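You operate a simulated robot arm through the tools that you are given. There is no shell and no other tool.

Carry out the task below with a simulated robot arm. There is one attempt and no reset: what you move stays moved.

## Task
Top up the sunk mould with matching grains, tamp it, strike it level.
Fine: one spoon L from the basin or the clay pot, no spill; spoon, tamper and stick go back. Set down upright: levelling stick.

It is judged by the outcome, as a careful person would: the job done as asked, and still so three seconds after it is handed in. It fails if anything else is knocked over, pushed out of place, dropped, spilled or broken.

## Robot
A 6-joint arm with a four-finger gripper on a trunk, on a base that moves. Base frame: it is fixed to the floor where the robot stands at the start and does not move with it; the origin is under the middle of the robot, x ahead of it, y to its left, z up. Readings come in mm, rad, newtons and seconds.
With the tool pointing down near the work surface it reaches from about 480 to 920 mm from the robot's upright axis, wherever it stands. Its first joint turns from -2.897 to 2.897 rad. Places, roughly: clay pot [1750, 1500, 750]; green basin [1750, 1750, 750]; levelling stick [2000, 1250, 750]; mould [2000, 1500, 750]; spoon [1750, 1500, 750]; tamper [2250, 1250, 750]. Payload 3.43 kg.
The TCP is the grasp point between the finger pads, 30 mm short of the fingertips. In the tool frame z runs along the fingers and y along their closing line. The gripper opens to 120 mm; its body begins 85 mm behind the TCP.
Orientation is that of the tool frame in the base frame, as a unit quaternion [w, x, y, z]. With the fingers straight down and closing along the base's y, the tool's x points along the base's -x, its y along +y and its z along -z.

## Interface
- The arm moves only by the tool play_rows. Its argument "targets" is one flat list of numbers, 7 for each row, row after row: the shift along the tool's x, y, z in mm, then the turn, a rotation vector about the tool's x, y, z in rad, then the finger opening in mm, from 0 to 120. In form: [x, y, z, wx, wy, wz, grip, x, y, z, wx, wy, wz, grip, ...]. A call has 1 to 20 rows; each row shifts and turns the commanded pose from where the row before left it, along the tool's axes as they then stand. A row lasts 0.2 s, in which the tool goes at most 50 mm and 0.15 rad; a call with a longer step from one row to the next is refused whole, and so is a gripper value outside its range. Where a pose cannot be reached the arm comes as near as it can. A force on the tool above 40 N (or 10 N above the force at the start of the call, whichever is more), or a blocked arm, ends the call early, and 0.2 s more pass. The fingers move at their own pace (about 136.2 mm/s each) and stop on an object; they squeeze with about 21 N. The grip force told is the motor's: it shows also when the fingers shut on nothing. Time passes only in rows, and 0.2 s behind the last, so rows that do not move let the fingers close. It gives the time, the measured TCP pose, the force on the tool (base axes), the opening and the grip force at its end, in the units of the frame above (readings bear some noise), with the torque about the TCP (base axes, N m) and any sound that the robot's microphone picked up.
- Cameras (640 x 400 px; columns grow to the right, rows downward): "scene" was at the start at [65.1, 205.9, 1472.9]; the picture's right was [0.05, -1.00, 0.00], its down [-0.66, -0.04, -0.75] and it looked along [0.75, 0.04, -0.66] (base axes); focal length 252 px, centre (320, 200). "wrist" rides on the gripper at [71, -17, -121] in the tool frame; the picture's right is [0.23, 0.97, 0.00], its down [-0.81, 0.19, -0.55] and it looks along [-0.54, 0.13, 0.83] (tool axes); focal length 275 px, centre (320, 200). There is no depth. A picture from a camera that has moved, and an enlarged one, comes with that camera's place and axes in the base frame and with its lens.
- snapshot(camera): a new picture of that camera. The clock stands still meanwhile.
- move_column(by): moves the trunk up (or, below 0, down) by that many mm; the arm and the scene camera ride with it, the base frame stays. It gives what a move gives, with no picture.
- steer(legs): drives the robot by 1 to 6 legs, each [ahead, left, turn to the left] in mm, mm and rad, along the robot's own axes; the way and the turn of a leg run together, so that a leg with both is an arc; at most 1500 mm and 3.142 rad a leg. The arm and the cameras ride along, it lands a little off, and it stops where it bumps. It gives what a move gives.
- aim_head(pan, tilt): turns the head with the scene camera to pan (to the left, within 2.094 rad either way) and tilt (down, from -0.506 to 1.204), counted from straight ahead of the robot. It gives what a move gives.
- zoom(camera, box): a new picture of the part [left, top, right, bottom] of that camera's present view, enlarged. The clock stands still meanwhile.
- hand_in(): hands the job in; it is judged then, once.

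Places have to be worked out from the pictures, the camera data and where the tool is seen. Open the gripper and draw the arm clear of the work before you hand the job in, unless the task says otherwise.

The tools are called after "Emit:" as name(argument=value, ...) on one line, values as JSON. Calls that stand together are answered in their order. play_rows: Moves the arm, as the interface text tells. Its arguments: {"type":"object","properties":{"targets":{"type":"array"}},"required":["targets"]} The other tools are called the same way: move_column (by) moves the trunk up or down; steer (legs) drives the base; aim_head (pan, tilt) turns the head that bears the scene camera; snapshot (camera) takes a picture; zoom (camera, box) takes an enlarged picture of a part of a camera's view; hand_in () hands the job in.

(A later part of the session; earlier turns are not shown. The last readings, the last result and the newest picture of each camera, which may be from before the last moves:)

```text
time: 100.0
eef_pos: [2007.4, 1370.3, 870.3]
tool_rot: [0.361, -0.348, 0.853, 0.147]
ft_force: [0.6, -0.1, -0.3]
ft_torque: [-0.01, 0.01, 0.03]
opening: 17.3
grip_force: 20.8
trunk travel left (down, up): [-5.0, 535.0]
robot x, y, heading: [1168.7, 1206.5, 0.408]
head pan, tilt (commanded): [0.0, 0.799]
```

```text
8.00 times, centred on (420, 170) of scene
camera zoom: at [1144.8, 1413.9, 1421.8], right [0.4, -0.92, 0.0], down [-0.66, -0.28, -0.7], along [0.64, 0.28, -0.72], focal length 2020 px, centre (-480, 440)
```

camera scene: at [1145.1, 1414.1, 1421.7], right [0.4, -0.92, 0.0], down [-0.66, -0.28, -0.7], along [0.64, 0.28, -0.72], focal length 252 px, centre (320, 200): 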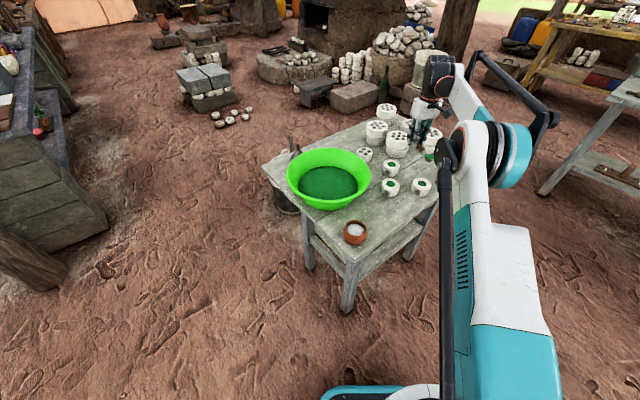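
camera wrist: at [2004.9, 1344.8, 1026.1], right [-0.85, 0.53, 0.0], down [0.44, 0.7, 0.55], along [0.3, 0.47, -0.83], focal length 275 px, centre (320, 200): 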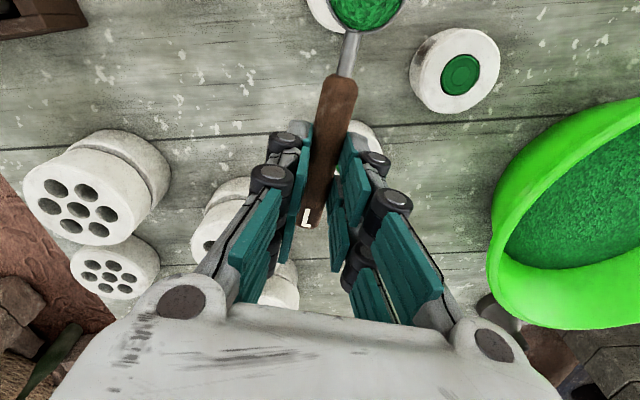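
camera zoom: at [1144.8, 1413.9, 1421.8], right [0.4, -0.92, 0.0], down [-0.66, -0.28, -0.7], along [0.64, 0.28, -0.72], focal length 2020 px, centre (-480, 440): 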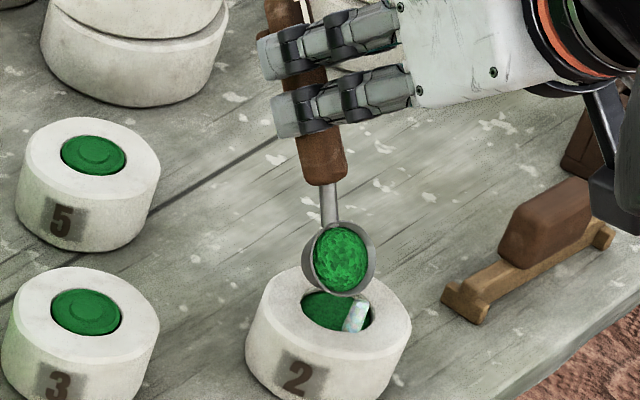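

Pouring has begun; a pale stream shows at the hole's right side. The clock stands still, so I zoom in closer before moving on.

Emit:
zoom(camera="scene", box=[408, 165, 432, 190])

Emit:
snapshot(camera="wrist")

```text
16.00 times, centred on (420, 178) of scene
camera zoom: at [1144.8, 1413.9, 1421.8], right [0.4, -0.92, 0.0], down [-0.66, -0.28, -0.7], along [0.64, 0.28, -0.72], focal length 4041 px, centre (-1280, 560)
```

zoom: 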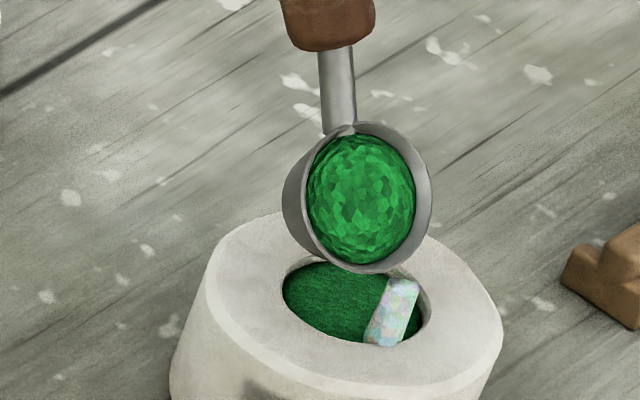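

```text
taken
camera wrist: at [1919.7, 1262.9, 901.9], right [-0.8, 0.58, -0.17], down [-0.02, 0.25, 0.97], along [0.61, 0.77, -0.19], focal length 275 px, centre (320, 200)
```

wrist: 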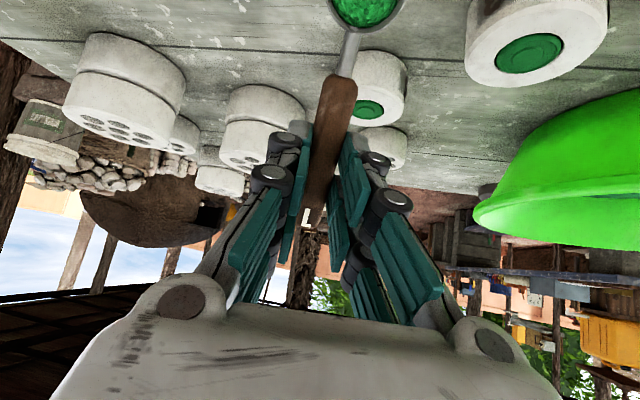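

The stream falls inside the hole but about 10 mm off-centre toward the robot/right. I shift the spoon 8 mm outward and 5 mm left at the same tilt.

Emit:
play_rows(targets=[-5.57, 5, 5.74, 0, 0, 0, 0])

Emit:
zoom(camera="scene", box=[408, 165, 432, 190])

```text
time: 100.4
eef_pos: [2007.5, 1379.9, 869.5]
tool_rot: [0.361, -0.348, 0.852, 0.147]
ft_force: [-0.4, 0.0, -0.4]
ft_torque: [-0.02, 0.02, 0.01]
opening: 17.8
grip_force: 21.2
trunk travel left (down, up): [-5.0, 535.0]
robot x, y, heading: [1164.0, 1205.1, 0.407]
head pan, tilt (commanded): [0.0, 0.799]
```

```text
16.00 times, centred on (420, 178) of scene
camera zoom: at [1145.0, 1413.9, 1421.8], right [0.4, -0.92, 0.0], down [-0.66, -0.28, -0.7], along [0.64, 0.28, -0.72], focal length 4041 px, centre (-1280, 560)
```

zoom: 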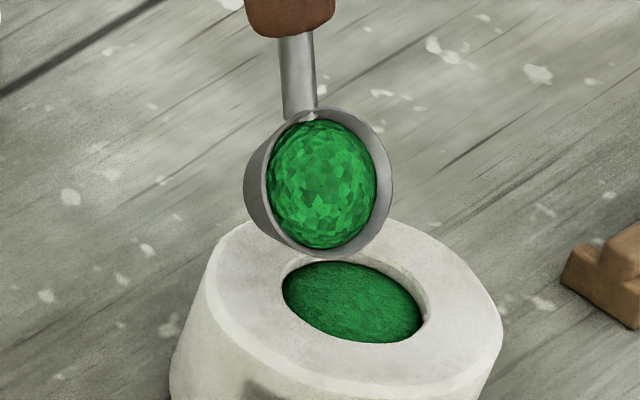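

The flow paused and the mould top is clean; the lip is now nearly over the hole's centre. I tilt further to 0.9 rad, nudging 2 mm right.

Emit:
play_rows(targets=[3.97, -2, -9.25, 0, -0.1, 0, 0, 0, 0, 0, 0, 0, 0, 0])

Emit:
zoom(camera="scene", box=[408, 165, 432, 190])

```text
time: 101.0
eef_pos: [2001.4, 1373.3, 873.2]
tool_rot: [0.403, -0.341, 0.833, 0.164]
ft_force: [-0.3, 0.7, -0.8]
ft_torque: [0.02, -0.04, -0.02]
opening: 17.3
grip_force: 21.2
trunk travel left (down, up): [-5.0, 535.0]
robot x, y, heading: [1166.6, 1206.4, 0.41]
head pan, tilt (commanded): [0.0, 0.799]
```

```text
16.00 times, centred on (420, 178) of scene
camera zoom: at [1144.9, 1413.9, 1421.8], right [0.4, -0.92, 0.0], down [-0.66, -0.28, -0.7], along [0.64, 0.28, -0.72], focal length 4041 px, centre (-1280, 560)
```

zoom: 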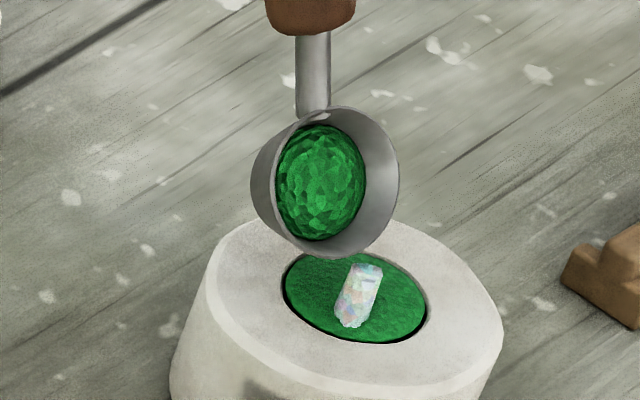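

The stream now falls in the middle of the hole and the level rises. I continue to 1.0 rad.

Emit:
play_rows(targets=[4.11, 0, -9.37, 0, -0.1, 0, 0, 0, 0, 0, 0, 0, 0, 0])

Emit:
zoom(camera="scene", box=[408, 165, 432, 190])

```text
time: 101.6
eef_pos: [1994.2, 1367.4, 875.1]
tool_rot: [0.445, -0.332, 0.812, 0.182]
ft_force: [0.7, -0.8, -0.3]
ft_torque: [0.04, 0.01, 0.02]
opening: 17.5
grip_force: 21.4
trunk travel left (down, up): [-5.0, 535.0]
robot x, y, heading: [1167.8, 1204.6, 0.409]
head pan, tilt (commanded): [0.0, 0.799]
```

```text
16.00 times, centred on (420, 178) of scene
camera zoom: at [1144.9, 1414.0, 1421.8], right [0.4, -0.92, 0.0], down [-0.66, -0.28, -0.7], along [0.64, 0.28, -0.72], focal length 4041 px, centre (-1280, 560)
```

zoom: 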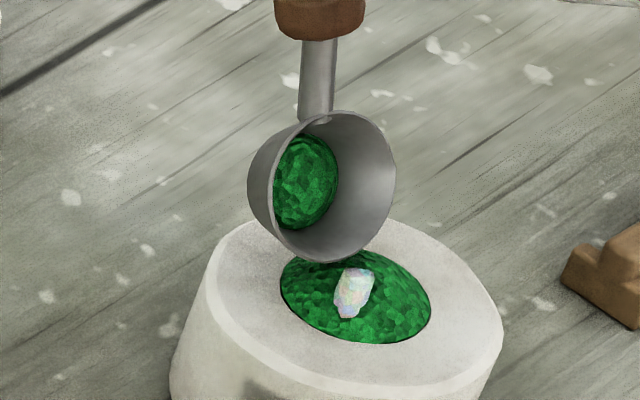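

A small heap forms, centred, with nothing outside. I tip on to 1.1 rad, keeping the lip 2 mm higher for the heap.

Emit:
play_rows(targets=[2.4, 0, -10.6, 0, -0.1, 0, 0, 0, 0, 0, 0, 0, 0, 0])

Emit:
zoom(camera="scene", box=[408, 165, 432, 190])

```text
time: 102.2
eef_pos: [1986.7, 1359.3, 879.4]
tool_rot: [0.485, -0.322, 0.789, 0.198]
ft_force: [0.1, -0.4, -0.3]
ft_torque: [0.0, 0.04, -0.03]
opening: 17.2
grip_force: 21.2
trunk travel left (down, up): [-5.0, 535.0]
robot x, y, heading: [1167.7, 1203.4, 0.406]
head pan, tilt (commanded): [0.0, 0.799]
```

```text
16.00 times, centred on (420, 178) of scene
camera zoom: at [1144.9, 1414.0, 1421.8], right [0.4, -0.92, 0.0], down [-0.66, -0.28, -0.7], along [0.64, 0.28, -0.72], focal length 4041 px, centre (-1280, 560)
```

zoom: 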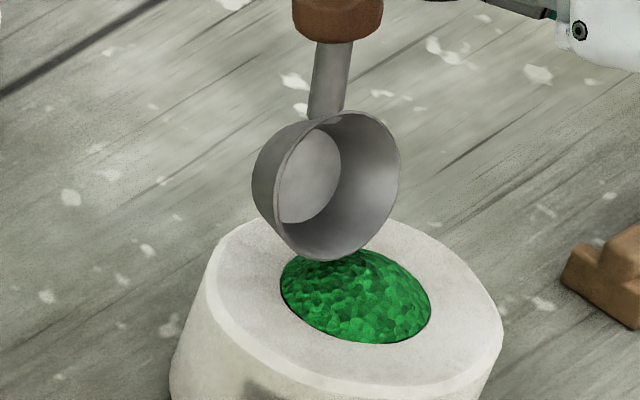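

The spoon is empty and all the grains sit heaped in the hole, nothing spilled. I lift the spoon straight up and level it.

Emit:
play_rows(targets=[-8.9, 0, -4.5, 0, 0, 0, 0, -17.8, 0, -9.1, 0, 0, 0, 0, -17.8, 0, -9.1, 0, 0, 0, 0, -26.7, 0, -13.6, 0, 0, 0, 0, -26.7, 0, -13.6, 0, 0, 0, 0, 0, 0, 0, 0, 0.1375, 0, 0, 0, 0, 0, 0, 0.1375, 0, 0, 0, 0, 0, 0, 0.1375, 0, 0, 0, 0, 0, 0, 0.1375, 0, 0, 0, 0, 0, 0, 0.1375, 0, 0, 0, 0, 0, 0, 0.1375, 0, 0, 0, 0, 0, 0, 0.1375, 0, 0, 0, 0, 0, 0, 0.1375, 0, 0, 0, 0, 0, 0, 0, 0, 0])

Emit:
snapshot(camera="scene")

Emit:
zoom(camera="scene", box=[380, 130, 450, 200])

```text
time: 105.2
eef_pos: [1988.8, 1358.5, 988.6]
tool_rot: [0.0, -0.378, 0.926, -0.001]
ft_force: [0.1, 1.1, -0.1]
ft_torque: [-0.02, 0.02, -0.05]
opening: 17.4
grip_force: 21.2
trunk travel left (down, up): [-5.0, 535.0]
robot x, y, heading: [1167.6, 1203.4, 0.407]
head pan, tilt (commanded): [0.0, 0.799]
```

```text
taken
camera scene: at [1145.4, 1414.4, 1421.7], right [0.4, -0.92, 0.0], down [-0.66, -0.28, -0.7], along [0.64, 0.28, -0.72], focal length 252 px, centre (320, 200)
```

scene: 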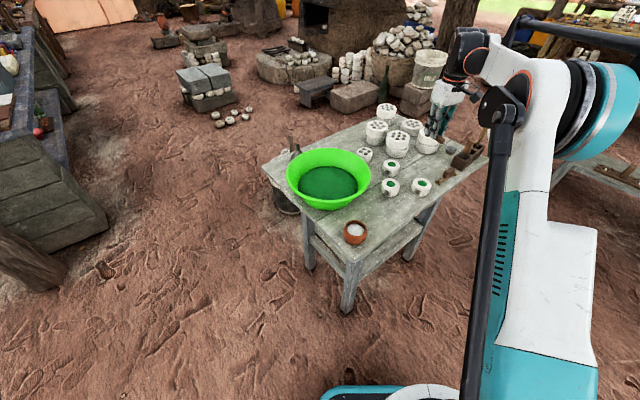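

```text
5.71 times, centred on (415, 165) of scene
camera zoom: at [1145.4, 1414.4, 1421.7], right [0.4, -0.92, 0.0], down [-0.66, -0.28, -0.7], along [0.64, 0.28, -0.72], focal length 1443 px, centre (-223, 400)
```

zoom: 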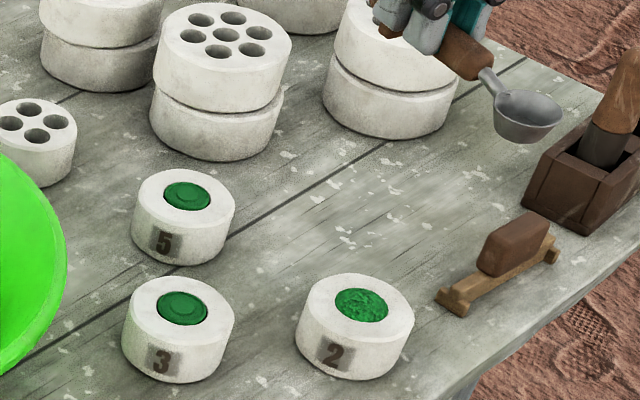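

Mould 2 is topped with a centred heap. Now I return the spoon: travel to above its original place, turn to the original heading.

Emit:
play_rows(targets=[23.9, 40.4, 0, 0, 0, 0, 0, 23.9, 40.4, 0, 0, 0, 0, 0, 23.9, 40.4, 0, 0, 0, 0, 0, 23.9, 40.4, 0, 0, 0, 0, 0, 0, 0, 0, 0, 0, 0.1464, 0, 0, 0, 0, 0, 0, 0.1464, 0, 0, 0, 0, 0, 0, 0.1464, 0, 0, 0, 0, 0, 0, 0.1464, 0, 0, 0, 0, 0, 0, 0.1464, 0, 0, 0, 0, 0, 0, 0.1464, 0, 0, 0, 0, 0, 0, 0.1464, 0, 0, 0, 0, 0, 0, 0.1464, 0, 0, 0, 40, 0, 0, 0, 0, 0, 0, 40, 0, 0, 0, 0, 0, 0, 40, 0, 0, 0, 0, 0, 0, 0, 0, 0, 0, 0])

Emit:
snapshot(camera="scene")

```text
time: 108.6
eef_pos: [1805.3, 1405.1, 868.6]
tool_rot: [0.0, 0.197, 0.98, 0.0]
ft_force: [-0.4, -0.1, -0.1]
ft_torque: [-0.05, 0.0, 0.0]
opening: 17.6
grip_force: 21.5
trunk travel left (down, up): [-5.0, 535.0]
robot x, y, heading: [1166.4, 1206.1, 0.405]
head pan, tilt (commanded): [0.0, 0.799]
```

```text
taken
camera scene: at [1145.2, 1414.3, 1421.7], right [0.4, -0.92, 0.0], down [-0.66, -0.28, -0.7], along [0.64, 0.28, -0.72], focal length 252 px, centre (320, 200)
```

scene: 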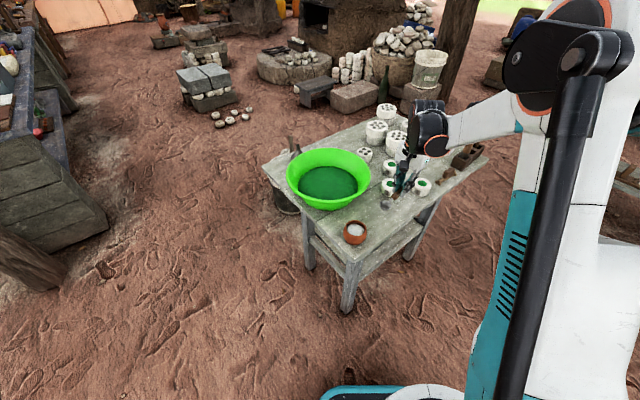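

I correct 2 mm and descend to about 10 mm above the set-down height.

Emit:
play_rows(targets=[-1, 2.3, 33, 0, 0, 0, 0, 0, 0, 33, 0, 0, 0, 0, 0, 0, 25, 0, 0, 0, 0, 0, 0, 8, 0, 0, 0, 0, 0, 0, 0, 0, 0, 0, 0, 0, 0, 0, 0, 0, 0, 0])

Emit:
zoom(camera="scene", box=[360, 165, 430, 225])

```text
time: 110.0
eef_pos: [1808.0, 1407.5, 767.9]
tool_rot: [0.0, 0.198, 0.98, -0.001]
ft_force: [-0.9, -0.2, 0.0]
ft_torque: [0.02, -0.01, -0.01]
opening: 17.6
grip_force: 20.7
trunk travel left (down, up): [-5.0, 535.0]
robot x, y, heading: [1166.7, 1209.7, 0.405]
head pan, tilt (commanded): [0.0, 0.799]
```

```text
6.67 times, centred on (395, 195) of scene
camera zoom: at [1144.9, 1414.2, 1421.7], right [0.4, -0.92, 0.0], down [-0.66, -0.28, -0.7], along [0.64, 0.28, -0.72], focal length 1684 px, centre (-180, 233)
```

zoom: 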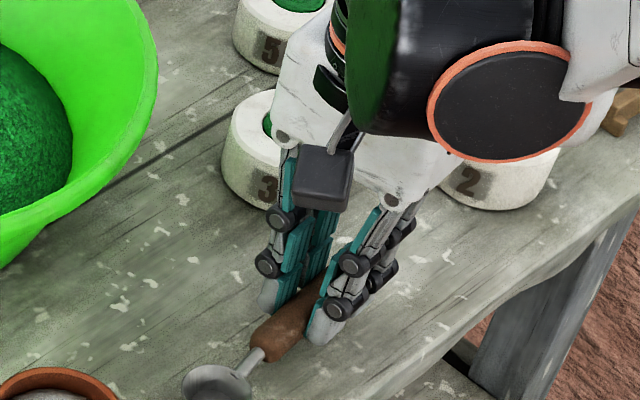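

The spoon is just above its old place. I lower the last 10 mm gently.

Emit:
play_rows(targets=[0.5, -0.3, 4, 0, 0, 0, 0, 0, 0, 3, 0, 0, 0, 0, 0, 0, 2, 0, 0, 0, 0, 0, 0, 1, 0, 0, 0, 0, 0, 0, 0, 0, 0, 0, 0, 0, 0, 0, 0, 0, 0, 0])

Emit:
zoom(camera="scene", box=[365, 180, 420, 225])

```text
time: 111.4
eef_pos: [1806.6, 1409.0, 760.9]
tool_rot: [0.0, 0.197, 0.98, -0.001]
ft_force: [-0.7, -1.0, 17.9]
ft_torque: [-0.05, 0.08, -0.01]
opening: 17.5
grip_force: 21.0
trunk travel left (down, up): [-5.0, 535.0]
robot x, y, heading: [1165.1, 1202.8, 0.404]
head pan, tilt (commanded): [0.0, 0.799]
```

```text
8.89 times, centred on (392, 202) of scene
camera zoom: at [1143.5, 1413.6, 1421.8], right [0.4, -0.92, 0.0], down [-0.66, -0.28, -0.7], along [0.64, 0.28, -0.72], focal length 2245 px, centre (-324, 178)
```

zoom: 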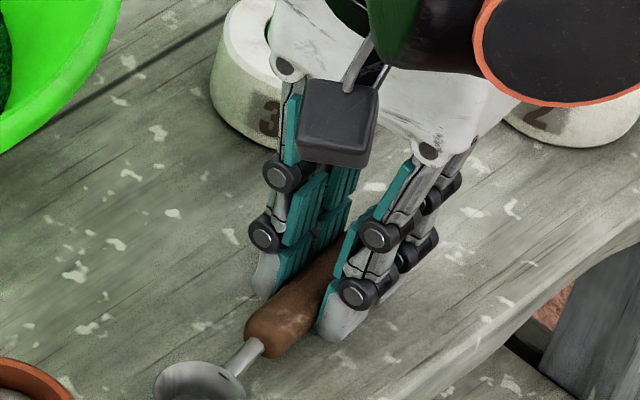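

The spoon has touched the table (18 N up). I ease up 1.5 mm to unload it and open the fingers.

Emit:
play_rows(targets=[0, 0, -1.5, 0, 0, 0, 0, 0, 0, 0, 0, 0, 0, 0, 0, 0, 0, 0, 0, 0, 20, 0, 0, 0, 0, 0, 0, 26, 0, 0, 0, 0, 0, 0, 36, 0, 0, 0, 0, 0, 0, 50, 0, 0, 0, 0, 0, 0, 60, 0, 0, 0, 0, 0, 0, 60])

Emit:
zoom(camera="scene", box=[365, 180, 420, 225])

Emit:
snapshot(camera="wrist")

```text
time: 113.2
eef_pos: [1808.6, 1410.0, 762.0]
tool_rot: [0.0, 0.197, 0.98, 0.001]
ft_force: [0.6, -0.3, -1.1]
ft_torque: [-0.05, -0.03, -0.01]
opening: 60.2
grip_force: 0.1
trunk travel left (down, up): [-5.0, 535.0]
robot x, y, heading: [1165.4, 1203.4, 0.407]
head pan, tilt (commanded): [0.0, 0.799]
```

```text
8.89 times, centred on (392, 202) of scene
camera zoom: at [1144.9, 1414.1, 1421.7], right [0.4, -0.92, 0.0], down [-0.66, -0.28, -0.7], along [0.64, 0.28, -0.72], focal length 2245 px, centre (-324, 178)
```

zoom: 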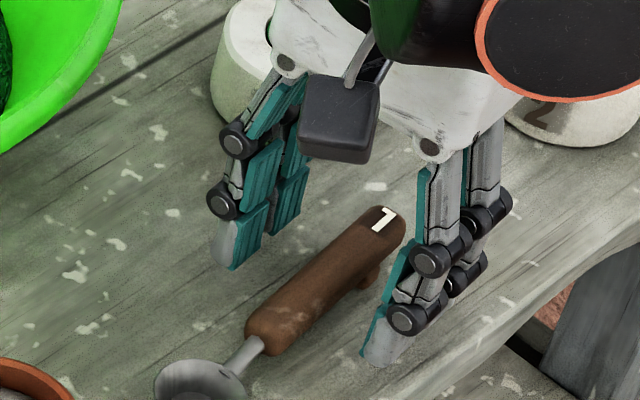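

```text
taken
camera wrist: at [1734.7, 1420.6, 882.1], right [0.16, 0.99, 0.0], down [0.82, -0.14, 0.55], along [0.55, -0.09, -0.83], focal length 275 px, centre (320, 200)
```

wrist: 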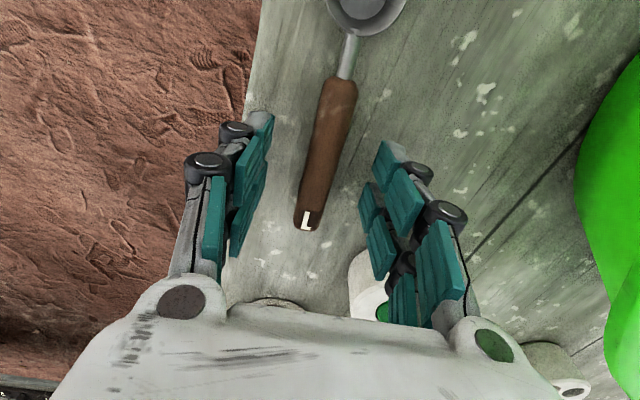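

The spoon lies back in its place. I raise the hand clear, lift the trunk a little, and drive to the stance from which the rack, stick and mould are all in reach.

Emit:
play_rows(targets=[0, 0, -20, 0, 0, 0, 60, 0, 0, -45, 0, 0, 0, 60, 0, 0, -45, 0, 0, 0, 60, 0, 0, -45, 0, 0, 0, 60, 0, 0, -45, 0, 0, 0, 60, 0, 0, 0, 0, 0, 0, 60])

Emit:
move_column(by=60)

Emit:
steer(legs=[[325, -502, 0], [0, 0, 0.68]])

Emit:
aim_head(pan=-0.2, tilt=1.0)

Emit:
snapshot(camera="scene")

Emit:
snapshot(camera="wrist")

```text
time: 114.6
eef_pos: [1807.5, 1406.1, 959.7]
tool_rot: [0.0, 0.197, 0.98, 0.0]
ft_force: [-0.5, 0.7, -0.4]
ft_torque: [0.05, -0.03, 0.04]
opening: 59.7
grip_force: 0.1
trunk travel left (down, up): [-5.0, 535.0]
robot x, y, heading: [1164.7, 1205.6, 0.411]
head pan, tilt (commanded): [0.0, 0.799]
```

```text
time: 115.6
eef_pos: [1809.3, 1405.4, 1020.1]
tool_rot: [0.0, 0.197, 0.98, 0.0]
ft_force: [-0.7, 0.4, 0.3]
ft_torque: [0.0, 0.02, 0.0]
opening: 60.1
grip_force: 0.1
trunk travel left (down, up): [-65.0, 475.0]
robot x, y, heading: [1165.8, 1204.9, 0.408]
head pan, tilt (commanded): [0.0, 0.799]
```

```text
time: 120.8
eef_pos: [2049.3, 1413.2, 1019.8]
tool_rot: [0.0, -0.131, 0.991, 0.001]
ft_force: [-0.3, -0.2, 0.2]
ft_torque: [0.0, 0.0, -0.02]
opening: 60.0
grip_force: 0.1
trunk travel left (down, up): [-65.0, 475.0]
robot x, y, heading: [1663.6, 862.7, 1.073]
head pan, tilt (commanded): [0.0, 0.799]
```

```text
time: 121.5
eef_pos: [2049.6, 1411.6, 1019.8]
tool_rot: [0.0, -0.131, 0.991, 0.0]
ft_force: [0.2, 1.2, -0.4]
ft_torque: [0.01, 0.01, 0.0]
opening: 60.1
grip_force: 0.0
trunk travel left (down, up): [-65.0, 475.0]
robot x, y, heading: [1663.2, 862.5, 1.065]
head pan, tilt (commanded): [-0.201, 1.0]
```

```text
taken
camera scene: at [1526.8, 995.7, 1466.6], right [0.76, -0.65, 0.0], down [-0.55, -0.64, -0.54], along [0.35, 0.41, -0.84], focal length 252 px, centre (320, 200)
```

scene: 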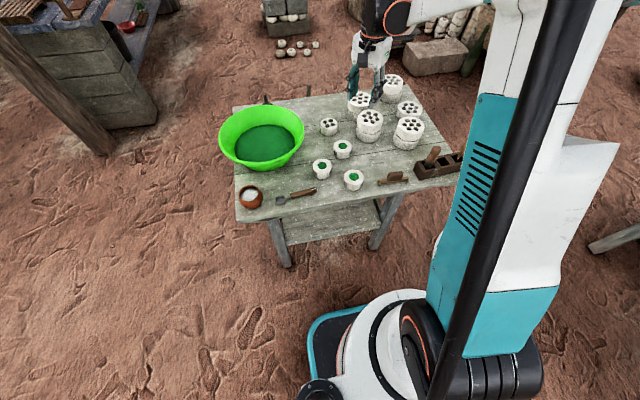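

```text
taken
camera wrist: at [1983.7, 1377.5, 1140.6], right [-0.48, 0.88, 0.0], down [0.73, 0.4, 0.55], along [0.49, 0.26, -0.83], focal length 275 px, centre (320, 200)
```

wrist: 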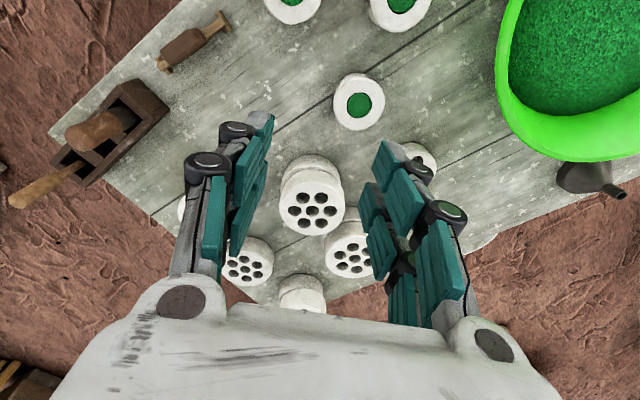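

All objects look undisturbed. I zoom on the mould, the spoon's place and the rack.

Emit:
zoom(camera="scene", box=[230, 150, 380, 220])

Emit:
zoom(camera="scene", box=[335, 135, 465, 205])

Emit:
zoom(camera="wrist", box=[0, 0, 260, 220])

```text
4.27 times, centred on (305, 185) of scene
camera zoom: at [1526.8, 995.7, 1466.6], right [0.76, -0.65, 0.0], down [-0.55, -0.64, -0.54], along [0.35, 0.41, -0.84], focal length 1078 px, centre (384, 264)
```

zoom: 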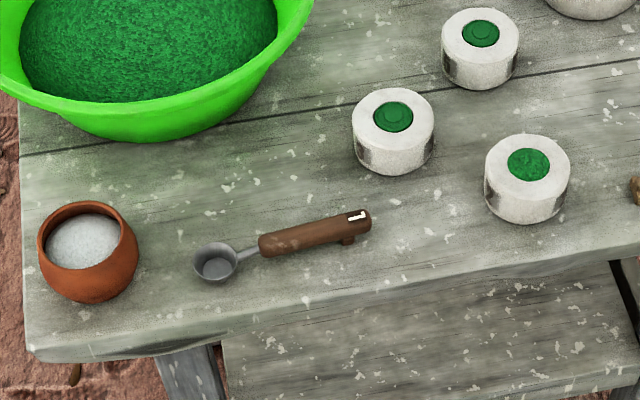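

```text
4.92 times, centred on (400, 170) of scene
camera zoom: at [1526.8, 995.7, 1466.6], right [0.76, -0.65, 0.0], down [-0.55, -0.64, -0.54], along [0.35, 0.41, -0.84], focal length 1243 px, centre (-74, 348)
```

zoom: 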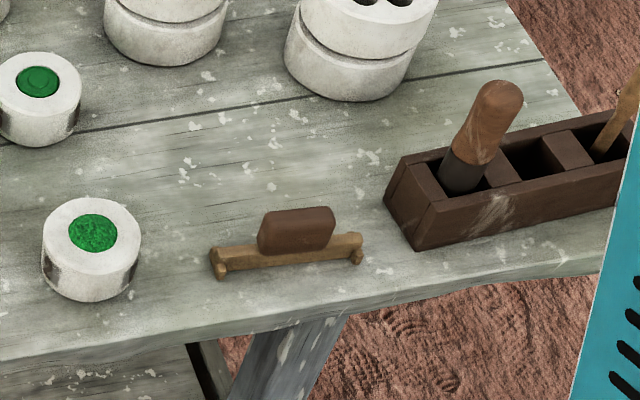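

```text
1.82 times, centred on (130, 110) of wrist
camera zoom: at [1983.7, 1377.5, 1140.6], right [-0.48, 0.88, 0.0], down [0.73, 0.4, 0.55], along [0.49, 0.26, -0.83], focal length 500 px, centre (666, 364)
```

zoom: 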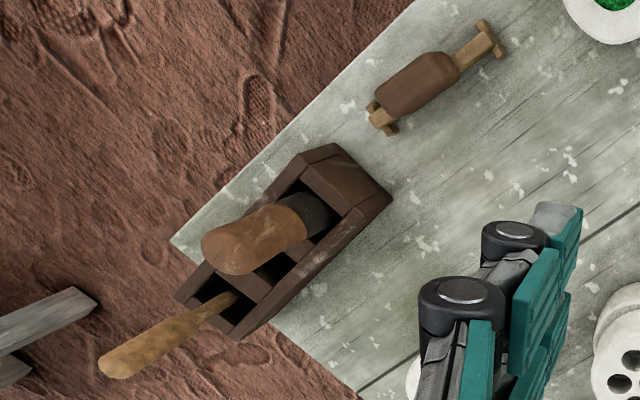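

Tamper handle top is fixed by three views at (2204, 1198, 857), leaning about 9° toward -x. I move the open gripper above it, turn and tilt to match the handle's lean.

Emit:
play_rows(targets=[-13.95, -40.6, 12, 0, 0, 0, 70, -13.95, -40.6, 12, 0, 0, 0, 70, -13.95, -40.6, 12, 0, 0, 0, 70, -13.95, -40.6, 12, 0, 0, 0, 70, -13.95, -40.6, 12, 0, 0, 0, 70, -13.95, -40.6, 12, 0, 0, 0, 70, 0, 0, 0, 0, 0, 0.1313, 70, 0, 0, 0, 0, 0, 0.1314, 70, 0, 0, 0, 0, -0.0775, 0, 70, 0, 0, 0, 0, -0.0775, 0, 70, 0, 0, 0, 0, 0, 0, 70])

Emit:
snapshot(camera="wrist")

Emit:
snapshot(camera="scene")

```text
time: 123.9
eef_pos: [2195.0, 1197.5, 948.8]
tool_rot: [0.078, 0.0, 0.997, 0.0]
ft_force: [0.4, 0.3, -0.3]
ft_torque: [-0.03, 0.01, 0.0]
opening: 69.8
grip_force: 0.2
trunk travel left (down, up): [-65.0, 475.0]
robot x, y, heading: [1666.5, 862.3, 1.068]
head pan, tilt (commanded): [-0.201, 1.0]
```

```text
taken
camera wrist: at [2104.2, 1180.5, 1057.3], right [-0.23, 0.97, -0.04], down [0.71, 0.19, 0.67], along [0.66, 0.13, -0.74], focal length 275 px, centre (320, 200)
```

wrist: 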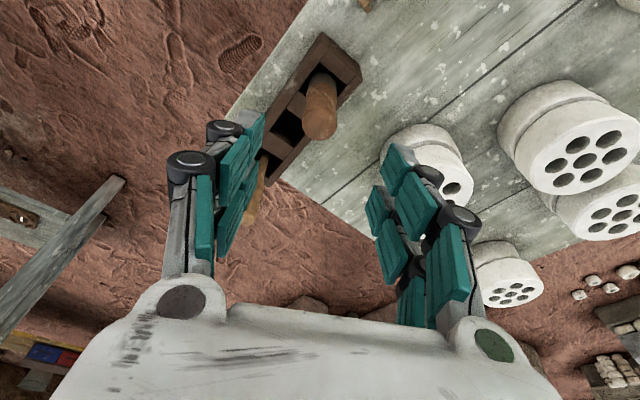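

```text
taken
camera scene: at [1526.6, 995.6, 1466.6], right [0.76, -0.65, 0.0], down [-0.55, -0.64, -0.54], along [0.35, 0.41, -0.84], focal length 252 px, centre (320, 200)
```

scene: 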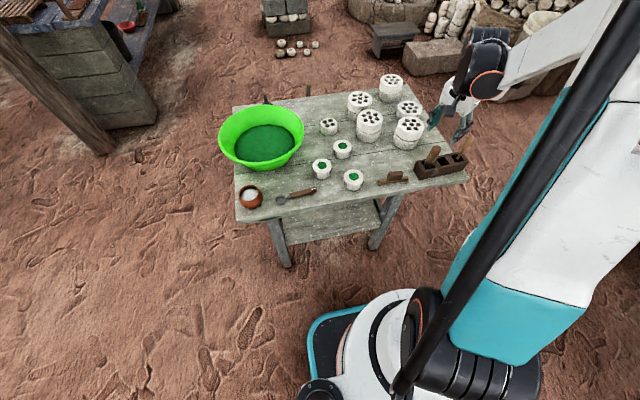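

The handle top sits within 5 mm of the tool axis. I zoom in on the tamper to check its lean from here.

Emit:
zoom(camera="wrist", box=[230, 20, 410, 170])

Emit:
zoom(camera="scene", box=[405, 130, 475, 190])

```text
2.67 times, centred on (320, 95) of wrist
camera zoom: at [2104.2, 1180.5, 1057.3], right [-0.23, 0.97, -0.04], down [0.71, 0.19, 0.67], along [0.66, 0.13, -0.74], focal length 734 px, centre (320, 480)
```

zoom: 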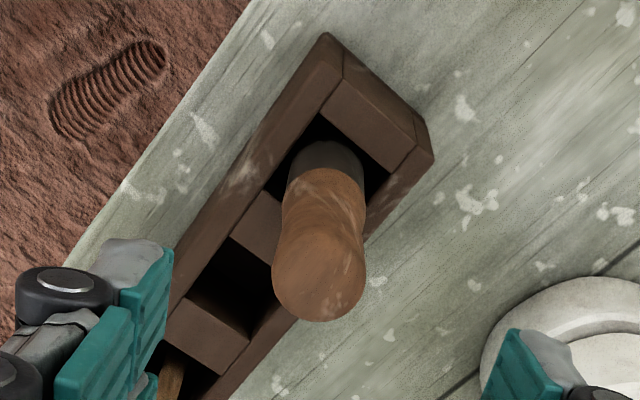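

```text
6.67 times, centred on (440, 160) of scene
camera zoom: at [1526.6, 995.6, 1466.6], right [0.76, -0.65, 0.0], down [-0.55, -0.64, -0.54], along [0.35, 0.41, -0.84], focal length 1684 px, centre (-480, 467)
```

zoom: 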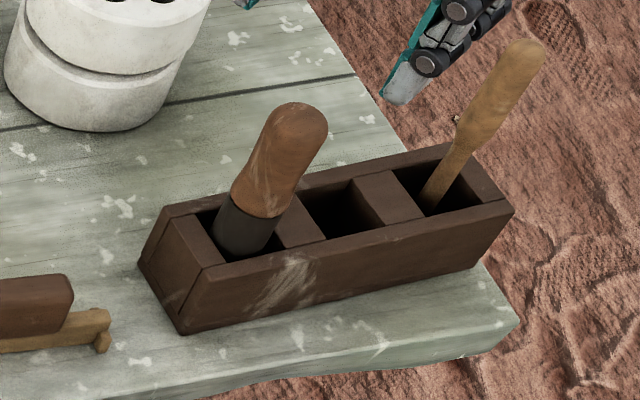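

The handle is nearly upright (lean only about 5°). I reduce the tool tilt accordingly and descend halfway along it for a check.

Emit:
play_rows(targets=[-4, 0, 0, 0, 0.07, 0, 70, 0, 0, 30, 0, 0, 0, 70, 0, 0, 30, 0, 0, 0, 70, 0, 0, 0, 0, 0, 0, 70])

Emit:
snapshot(camera="wrist")

Emit:
zoom(camera="scene", box=[405, 110, 485, 190])

```text
time: 124.9
eef_pos: [2202.1, 1200.8, 890.0]
tool_rot: [0.042, 0.0, 0.999, 0.0]
ft_force: [-0.6, 0.5, -0.5]
ft_torque: [-0.02, 0.0, 0.03]
opening: 70.3
grip_force: 0.0
trunk travel left (down, up): [-65.0, 475.0]
robot x, y, heading: [1664.3, 859.8, 1.072]
head pan, tilt (commanded): [-0.201, 1.0]
```

```text
taken
camera wrist: at [2120.4, 1183.8, 1003.8], right [-0.23, 0.97, -0.02], down [0.76, 0.19, 0.62], along [0.61, 0.13, -0.78], focal length 275 px, centre (320, 200)
```

wrist: 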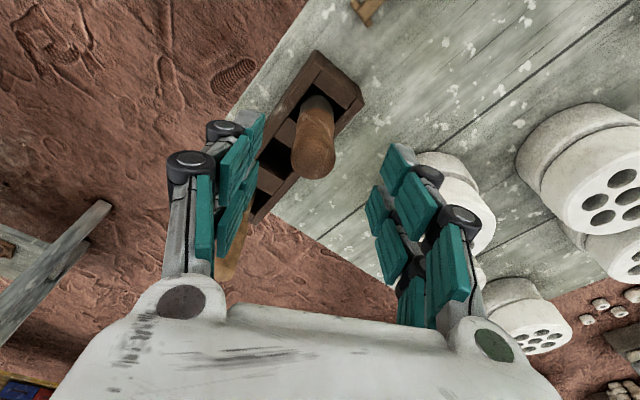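

```text
5.00 times, centred on (445, 150) of scene
camera zoom: at [1527.2, 995.8, 1466.6], right [0.76, -0.65, 0.0], down [-0.55, -0.64, -0.54], along [0.35, 0.41, -0.84], focal length 1263 px, centre (-305, 450)
```

zoom: 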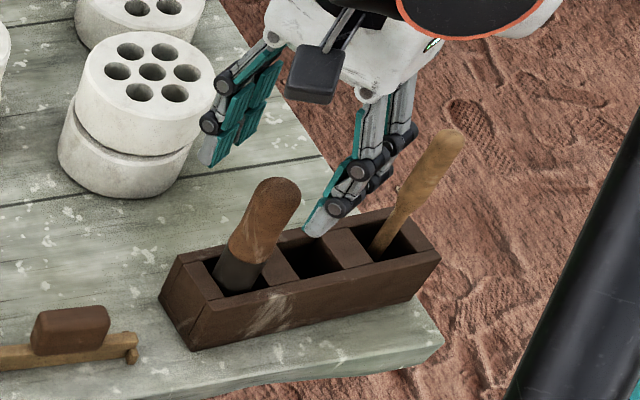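

The handle top is 3 mm off the tool axis in y. I correct it and descend around the handle to z≈832.

Emit:
play_rows(targets=[0, -3, 15, 0, 0, 0, 70, 0, 0, 20, 0, 0, 0, 70, 0, 0, 15, 0, 0, 0, 70, 0, 0, 8, 0, 0, 0, 70, 0, 0, 0, 0, 0, 0, 70])

Emit:
snapshot(camera="wrist")

Emit:
zoom(camera="scene", box=[405, 110, 485, 190])

```text
time: 126.1
eef_pos: [2207.3, 1196.9, 831.6]
tool_rot: [0.043, 0.0, 0.999, 0.0]
ft_force: [-0.1, 0.2, -1.0]
ft_torque: [0.02, 0.0, 0.02]
opening: 70.1
grip_force: 0.1
trunk travel left (down, up): [-65.0, 475.0]
robot x, y, heading: [1666.3, 860.6, 1.066]
head pan, tilt (commanded): [-0.201, 1.0]
```

```text
taken
camera wrist: at [2125.2, 1180.6, 945.6], right [-0.23, 0.97, -0.02], down [0.76, 0.19, 0.62], along [0.61, 0.13, -0.78], focal length 275 px, centre (320, 200)
```

wrist: 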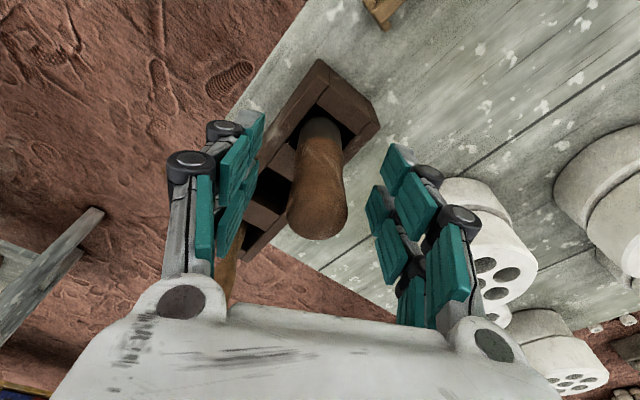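

```text
5.00 times, centred on (445, 150) of scene
camera zoom: at [1526.9, 995.6, 1466.6], right [0.76, -0.65, 0.0], down [-0.55, -0.64, -0.54], along [0.35, 0.41, -0.84], focal length 1263 px, centre (-305, 450)
```

zoom: 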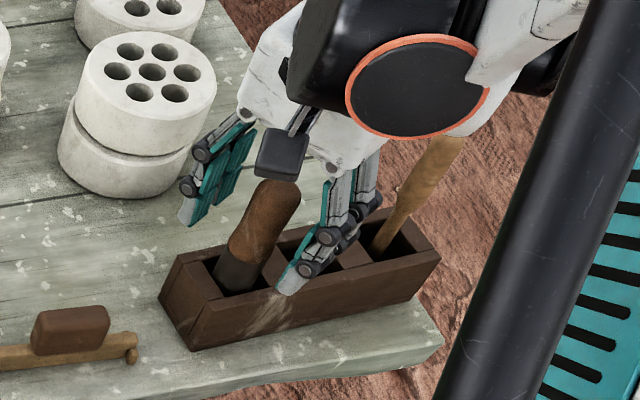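

The fingers straddle the handle evenly. I close on it.

Emit:
play_rows(targets=[0, 0, 0, 0, 0, 0, 50, 0, 0, 0, 0, 0, 0, 36, 0, 0, 0, 0, 0, 0, 25, 0, 0, 0, 0, 0, 0, 10, 0, 0, 0, 0, 0, 0, 0, 0, 0, 0, 0, 0, 0, 0, 0, 0, 0, 0, 0, 0, 0])

Emit:
snapshot(camera="wrist")

Emit:
zoom(camera="scene", box=[405, 130, 465, 190])

```text
time: 127.7
eef_pos: [2207.2, 1198.1, 831.3]
tool_rot: [0.044, 0.0, 0.999, -0.001]
ft_force: [-0.6, -0.5, 0.2]
ft_torque: [0.0, -0.03, 0.01]
opening: 26.5
grip_force: 21.2
trunk travel left (down, up): [-65.0, 475.0]
robot x, y, heading: [1664.7, 862.0, 1.065]
head pan, tilt (commanded): [-0.201, 1.0]
```

```text
taken
camera wrist: at [2125.2, 1180.6, 945.8], right [-0.23, 0.97, -0.02], down [0.76, 0.19, 0.62], along [0.61, 0.13, -0.78], focal length 275 px, centre (320, 200)
```

wrist: 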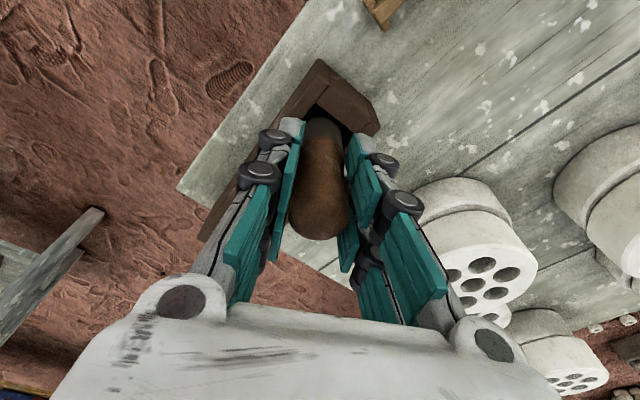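

```text
6.67 times, centred on (435, 160) of scene
camera zoom: at [1526.9, 995.6, 1466.6], right [0.76, -0.65, 0.0], down [-0.55, -0.64, -0.54], along [0.35, 0.41, -0.84], focal length 1684 px, centre (-447, 467)
```

zoom: 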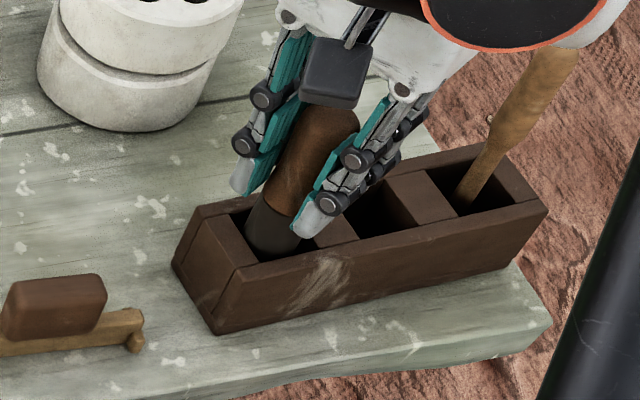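

The tamper handle is gripped (26.5 mm, 21 N). I note this pose and draw it out of the slot slowly along its axis.

Emit:
play_rows(targets=[0, 0, -10, 0, 0, 0, 0, 0, 0, -15, 0, 0, 0, 0, 0, 0, -20, 0, 0, 0, 0, 0, 0, -25, 0, 0, 0, 0, 0, 0, -25, 0, 0, 0, 0, 0, 0, -25, 0, 0, 0, 0, 0, 0, 0, 0, 0, 0, 0])

Emit:
zoom(camera="scene", box=[395, 90, 485, 190])

```text
time: 129.3
eef_pos: [2197.0, 1195.5, 951.0]
tool_rot: [0.043, -0.001, 0.999, 0.0]
ft_force: [-0.6, 0.6, -1.2]
ft_torque: [-0.01, 0.01, 0.01]
opening: 26.2
grip_force: 20.5
trunk travel left (down, up): [-65.0, 475.0]
robot x, y, heading: [1662.8, 863.5, 1.067]
head pan, tilt (commanded): [-0.201, 1.0]
```

```text
4.00 times, centred on (440, 140) of scene
camera zoom: at [1526.7, 995.5, 1466.6], right [0.76, -0.65, 0.0], down [-0.55, -0.64, -0.54], along [0.35, 0.41, -0.84], focal length 1010 px, centre (-160, 440)
```

zoom: 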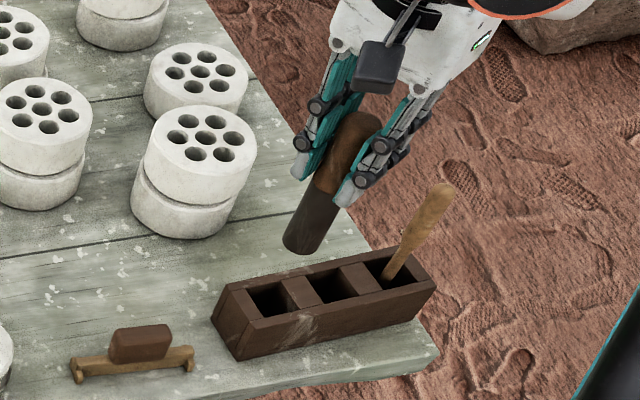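

The tamper is out, about 101 mm from TCP to its foot. I set it upright and carry it above mould 2.

Emit:
play_rows(targets=[0, 0, 0, 0, 0.086, 0, 0, 37.4, 23.8, 0, 0, 0, 0, 0, 37.4, 23.8, 0, 0, 0, 0, 0, 37.4, 23.8, 0, 0, 0, 0, 0, 37.4, 23.8, 0, 0, 0, 0, 0, 37.4, 23.8, 0, 0, 0, 0, 0, 37.4, 23.8, 0, 0, 0, 0, 0, 0, 0, 25, 0, 0, 0, 0, 0, 0, 0, 0, 0, 0, 0])

Emit:
snapshot(camera="scene")

Emit:
zoom(camera="scene", box=[320, 110, 400, 200])

Emit:
snapshot(camera="wrist")

```text
time: 131.3
eef_pos: [1975.1, 1340.9, 924.5]
tool_rot: [0.0, -0.001, 1.0, 0.0]
ft_force: [-0.1, 0.3, -0.9]
ft_torque: [-0.02, 0.01, 0.01]
opening: 26.8
grip_force: 21.2
trunk travel left (down, up): [-65.0, 475.0]
robot x, y, heading: [1664.0, 861.7, 1.065]
head pan, tilt (commanded): [-0.201, 1.0]
```

```text
taken
camera scene: at [1527.2, 996.0, 1466.6], right [0.76, -0.65, 0.0], down [-0.55, -0.64, -0.54], along [0.35, 0.41, -0.84], focal length 252 px, centre (320, 200)
```

scene: 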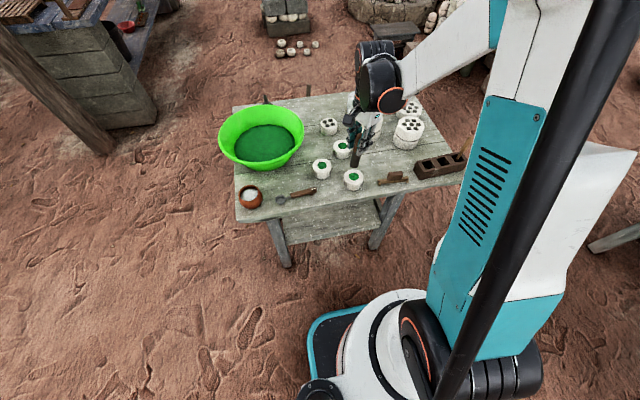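

```text
4.44 times, centred on (360, 155) of scene
camera zoom: at [1527.2, 996.0, 1466.6], right [0.76, -0.65, 0.0], down [-0.55, -0.64, -0.54], along [0.35, 0.41, -0.84], focal length 1122 px, centre (142, 400)
```

zoom: 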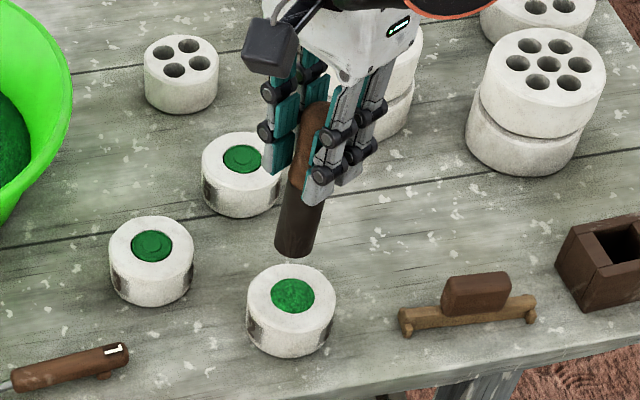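

```text
taken
camera wrist: at [1902.6, 1323.5, 1045.3], right [-0.23, 0.97, 0.0], down [0.81, 0.19, 0.55], along [0.54, 0.13, -0.83], focal length 275 px, centre (320, 200)
```

wrist: 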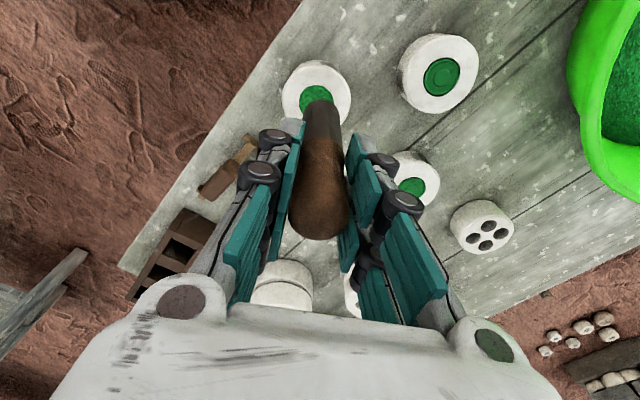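

The foot hovers close to the hole. I zoom in on the wrist view to measure the remaining offset.

Emit:
zoom(camera="wrist", box=[250, 40, 390, 150])

Emit:
zoom(camera="scene", box=[335, 145, 375, 195])

```text
3.64 times, centred on (320, 95) of wrist
camera zoom: at [1902.6, 1323.5, 1045.3], right [-0.23, 0.97, 0.0], down [0.81, 0.19, 0.55], along [0.54, 0.13, -0.83], focal length 1001 px, centre (320, 582)
```

zoom: 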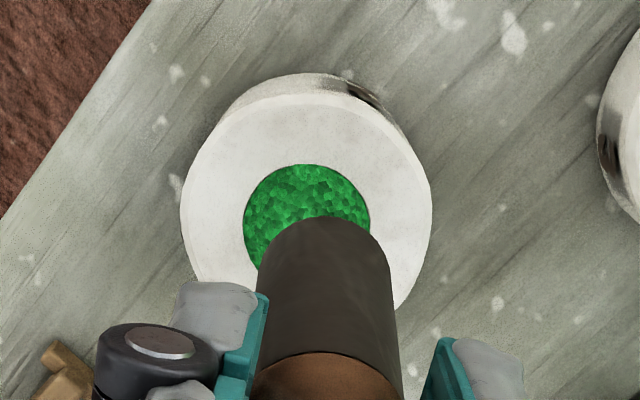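

```text
8.00 times, centred on (355, 170) of scene
camera zoom: at [1527.2, 996.0, 1466.6], right [0.76, -0.65, 0.0], down [-0.55, -0.64, -0.54], along [0.35, 0.41, -0.84], focal length 2020 px, centre (40, 440)
```

zoom: 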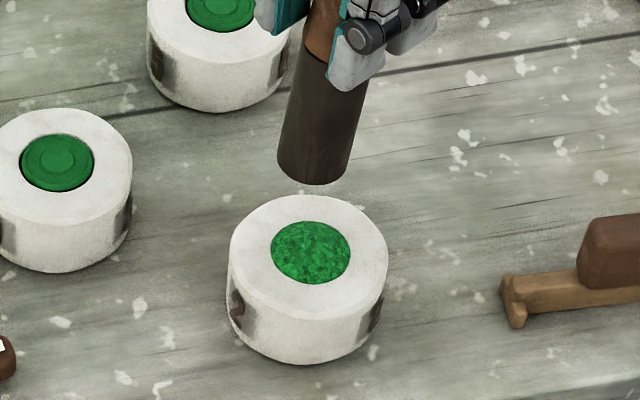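

The foot is offset about 5 mm by a 2.6° lean in the grip. I correct that lean, shift 3.4 mm to centre over the hole, and descend 42 mm to just above the heap.

Emit:
play_rows(targets=[-0.3, -3.4, 0, 0, -0.045, 0, 0, 0.7, 0, 15, 0, 0, 0, 0, 0.7, 0, 15, 0, 0, 0, 0, 0.5, 0, 12, 0, 0, 0, 0, 0, 0, 0, 0, 0, 0, 0])

Emit:
zoom(camera="wrist", box=[250, 40, 390, 150])

Emit:
zoom(camera="scene", box=[335, 145, 375, 195])

```text
time: 132.5
eef_pos: [1972.9, 1336.6, 883.4]
tool_rot: [0.022, 0.001, 1.0, 0.0]
ft_force: [-0.3, 0.6, -0.9]
ft_torque: [-0.04, 0.04, -0.02]
opening: 26.2
grip_force: 20.6
trunk travel left (down, up): [-65.0, 475.0]
robot x, y, heading: [1663.5, 860.3, 1.067]
head pan, tilt (commanded): [-0.201, 1.0]
```

```text
3.64 times, centred on (320, 95) of wrist
camera zoom: at [1895.6, 1319.9, 1000.8], right [-0.23, 0.97, -0.01], down [0.79, 0.19, 0.59], along [0.57, 0.13, -0.81], focal length 1001 px, centre (320, 582)
```

zoom: 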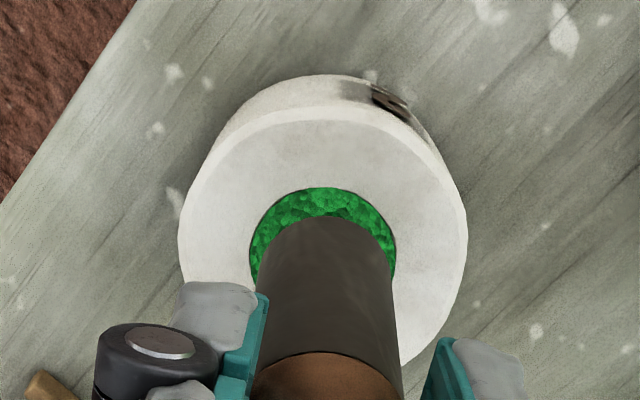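

```text
8.00 times, centred on (355, 170) of scene
camera zoom: at [1526.8, 995.8, 1466.6], right [0.76, -0.65, 0.0], down [-0.55, -0.64, -0.54], along [0.35, 0.41, -0.84], focal length 2020 px, centre (40, 440)
```

zoom: 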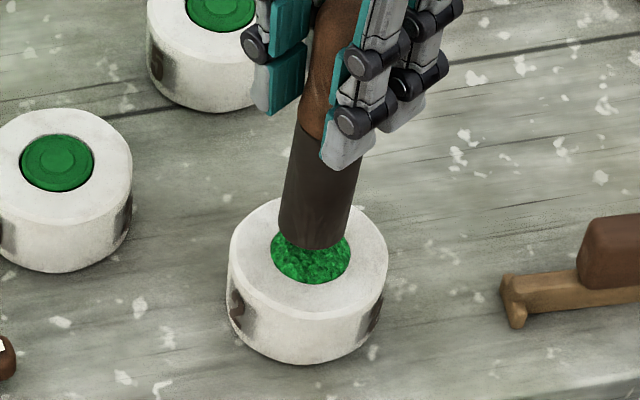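

The foot is centred within about 2-3 mm. I shift it the last bit and step down 10 mm onto the heap, watching the force.

Emit:
play_rows(targets=[-2.5, 0.4, 2, 0, 0, 0, 0, 0.1, 0, 2, 0, 0, 0, 0, 0.1, 0, 2, 0, 0, 0, 0, 0.1, 0, 2, 0, 0, 0, 0, 0.1, 0, 2, 0, 0, 0, 0, 0, 0, 0, 0, 0, 0, 0])

Emit:
zoom(camera="scene", box=[335, 145, 375, 195])

Emit:
zoom(camera="wrist", box=[250, 40, 390, 150])

```text
time: 133.9
eef_pos: [1975.9, 1335.9, 873.8]
tool_rot: [0.022, 0.0, 1.0, 0.0]
ft_force: [0.2, -0.3, -0.6]
ft_torque: [-0.01, 0.03, 0.01]
opening: 26.6
grip_force: 21.1
trunk travel left (down, up): [-65.0, 475.0]
robot x, y, heading: [1661.7, 860.9, 1.065]
head pan, tilt (commanded): [-0.201, 1.0]
```

```text
8.00 times, centred on (355, 170) of scene
camera zoom: at [1526.8, 995.7, 1466.6], right [0.76, -0.65, 0.0], down [-0.55, -0.64, -0.54], along [0.35, 0.41, -0.84], focal length 2020 px, centre (40, 440)
```

zoom: 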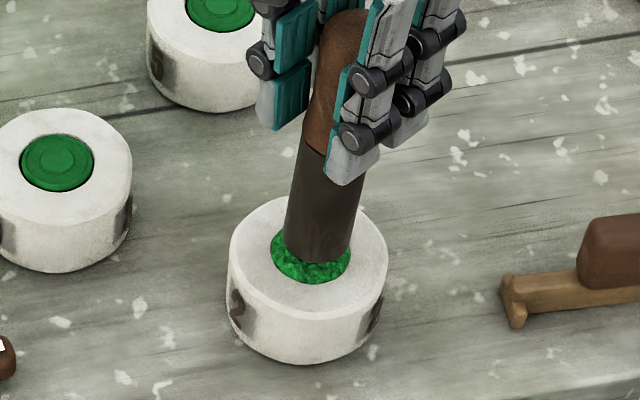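

```text
3.64 times, centred on (320, 95) of wrist
camera zoom: at [1898.9, 1318.8, 990.0], right [-0.23, 0.97, -0.01], down [0.79, 0.19, 0.59], along [0.57, 0.13, -0.81], focal length 1001 px, centre (320, 582)
```

zoom: 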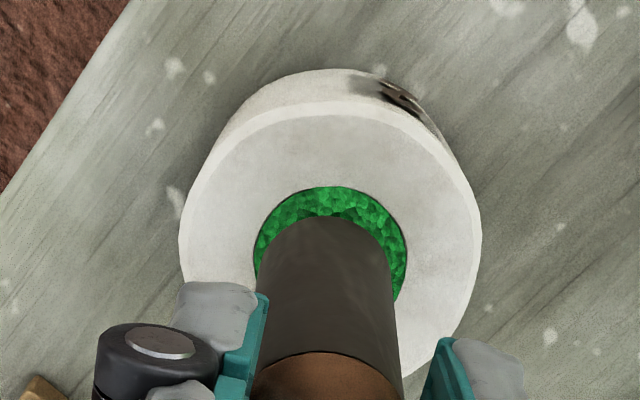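

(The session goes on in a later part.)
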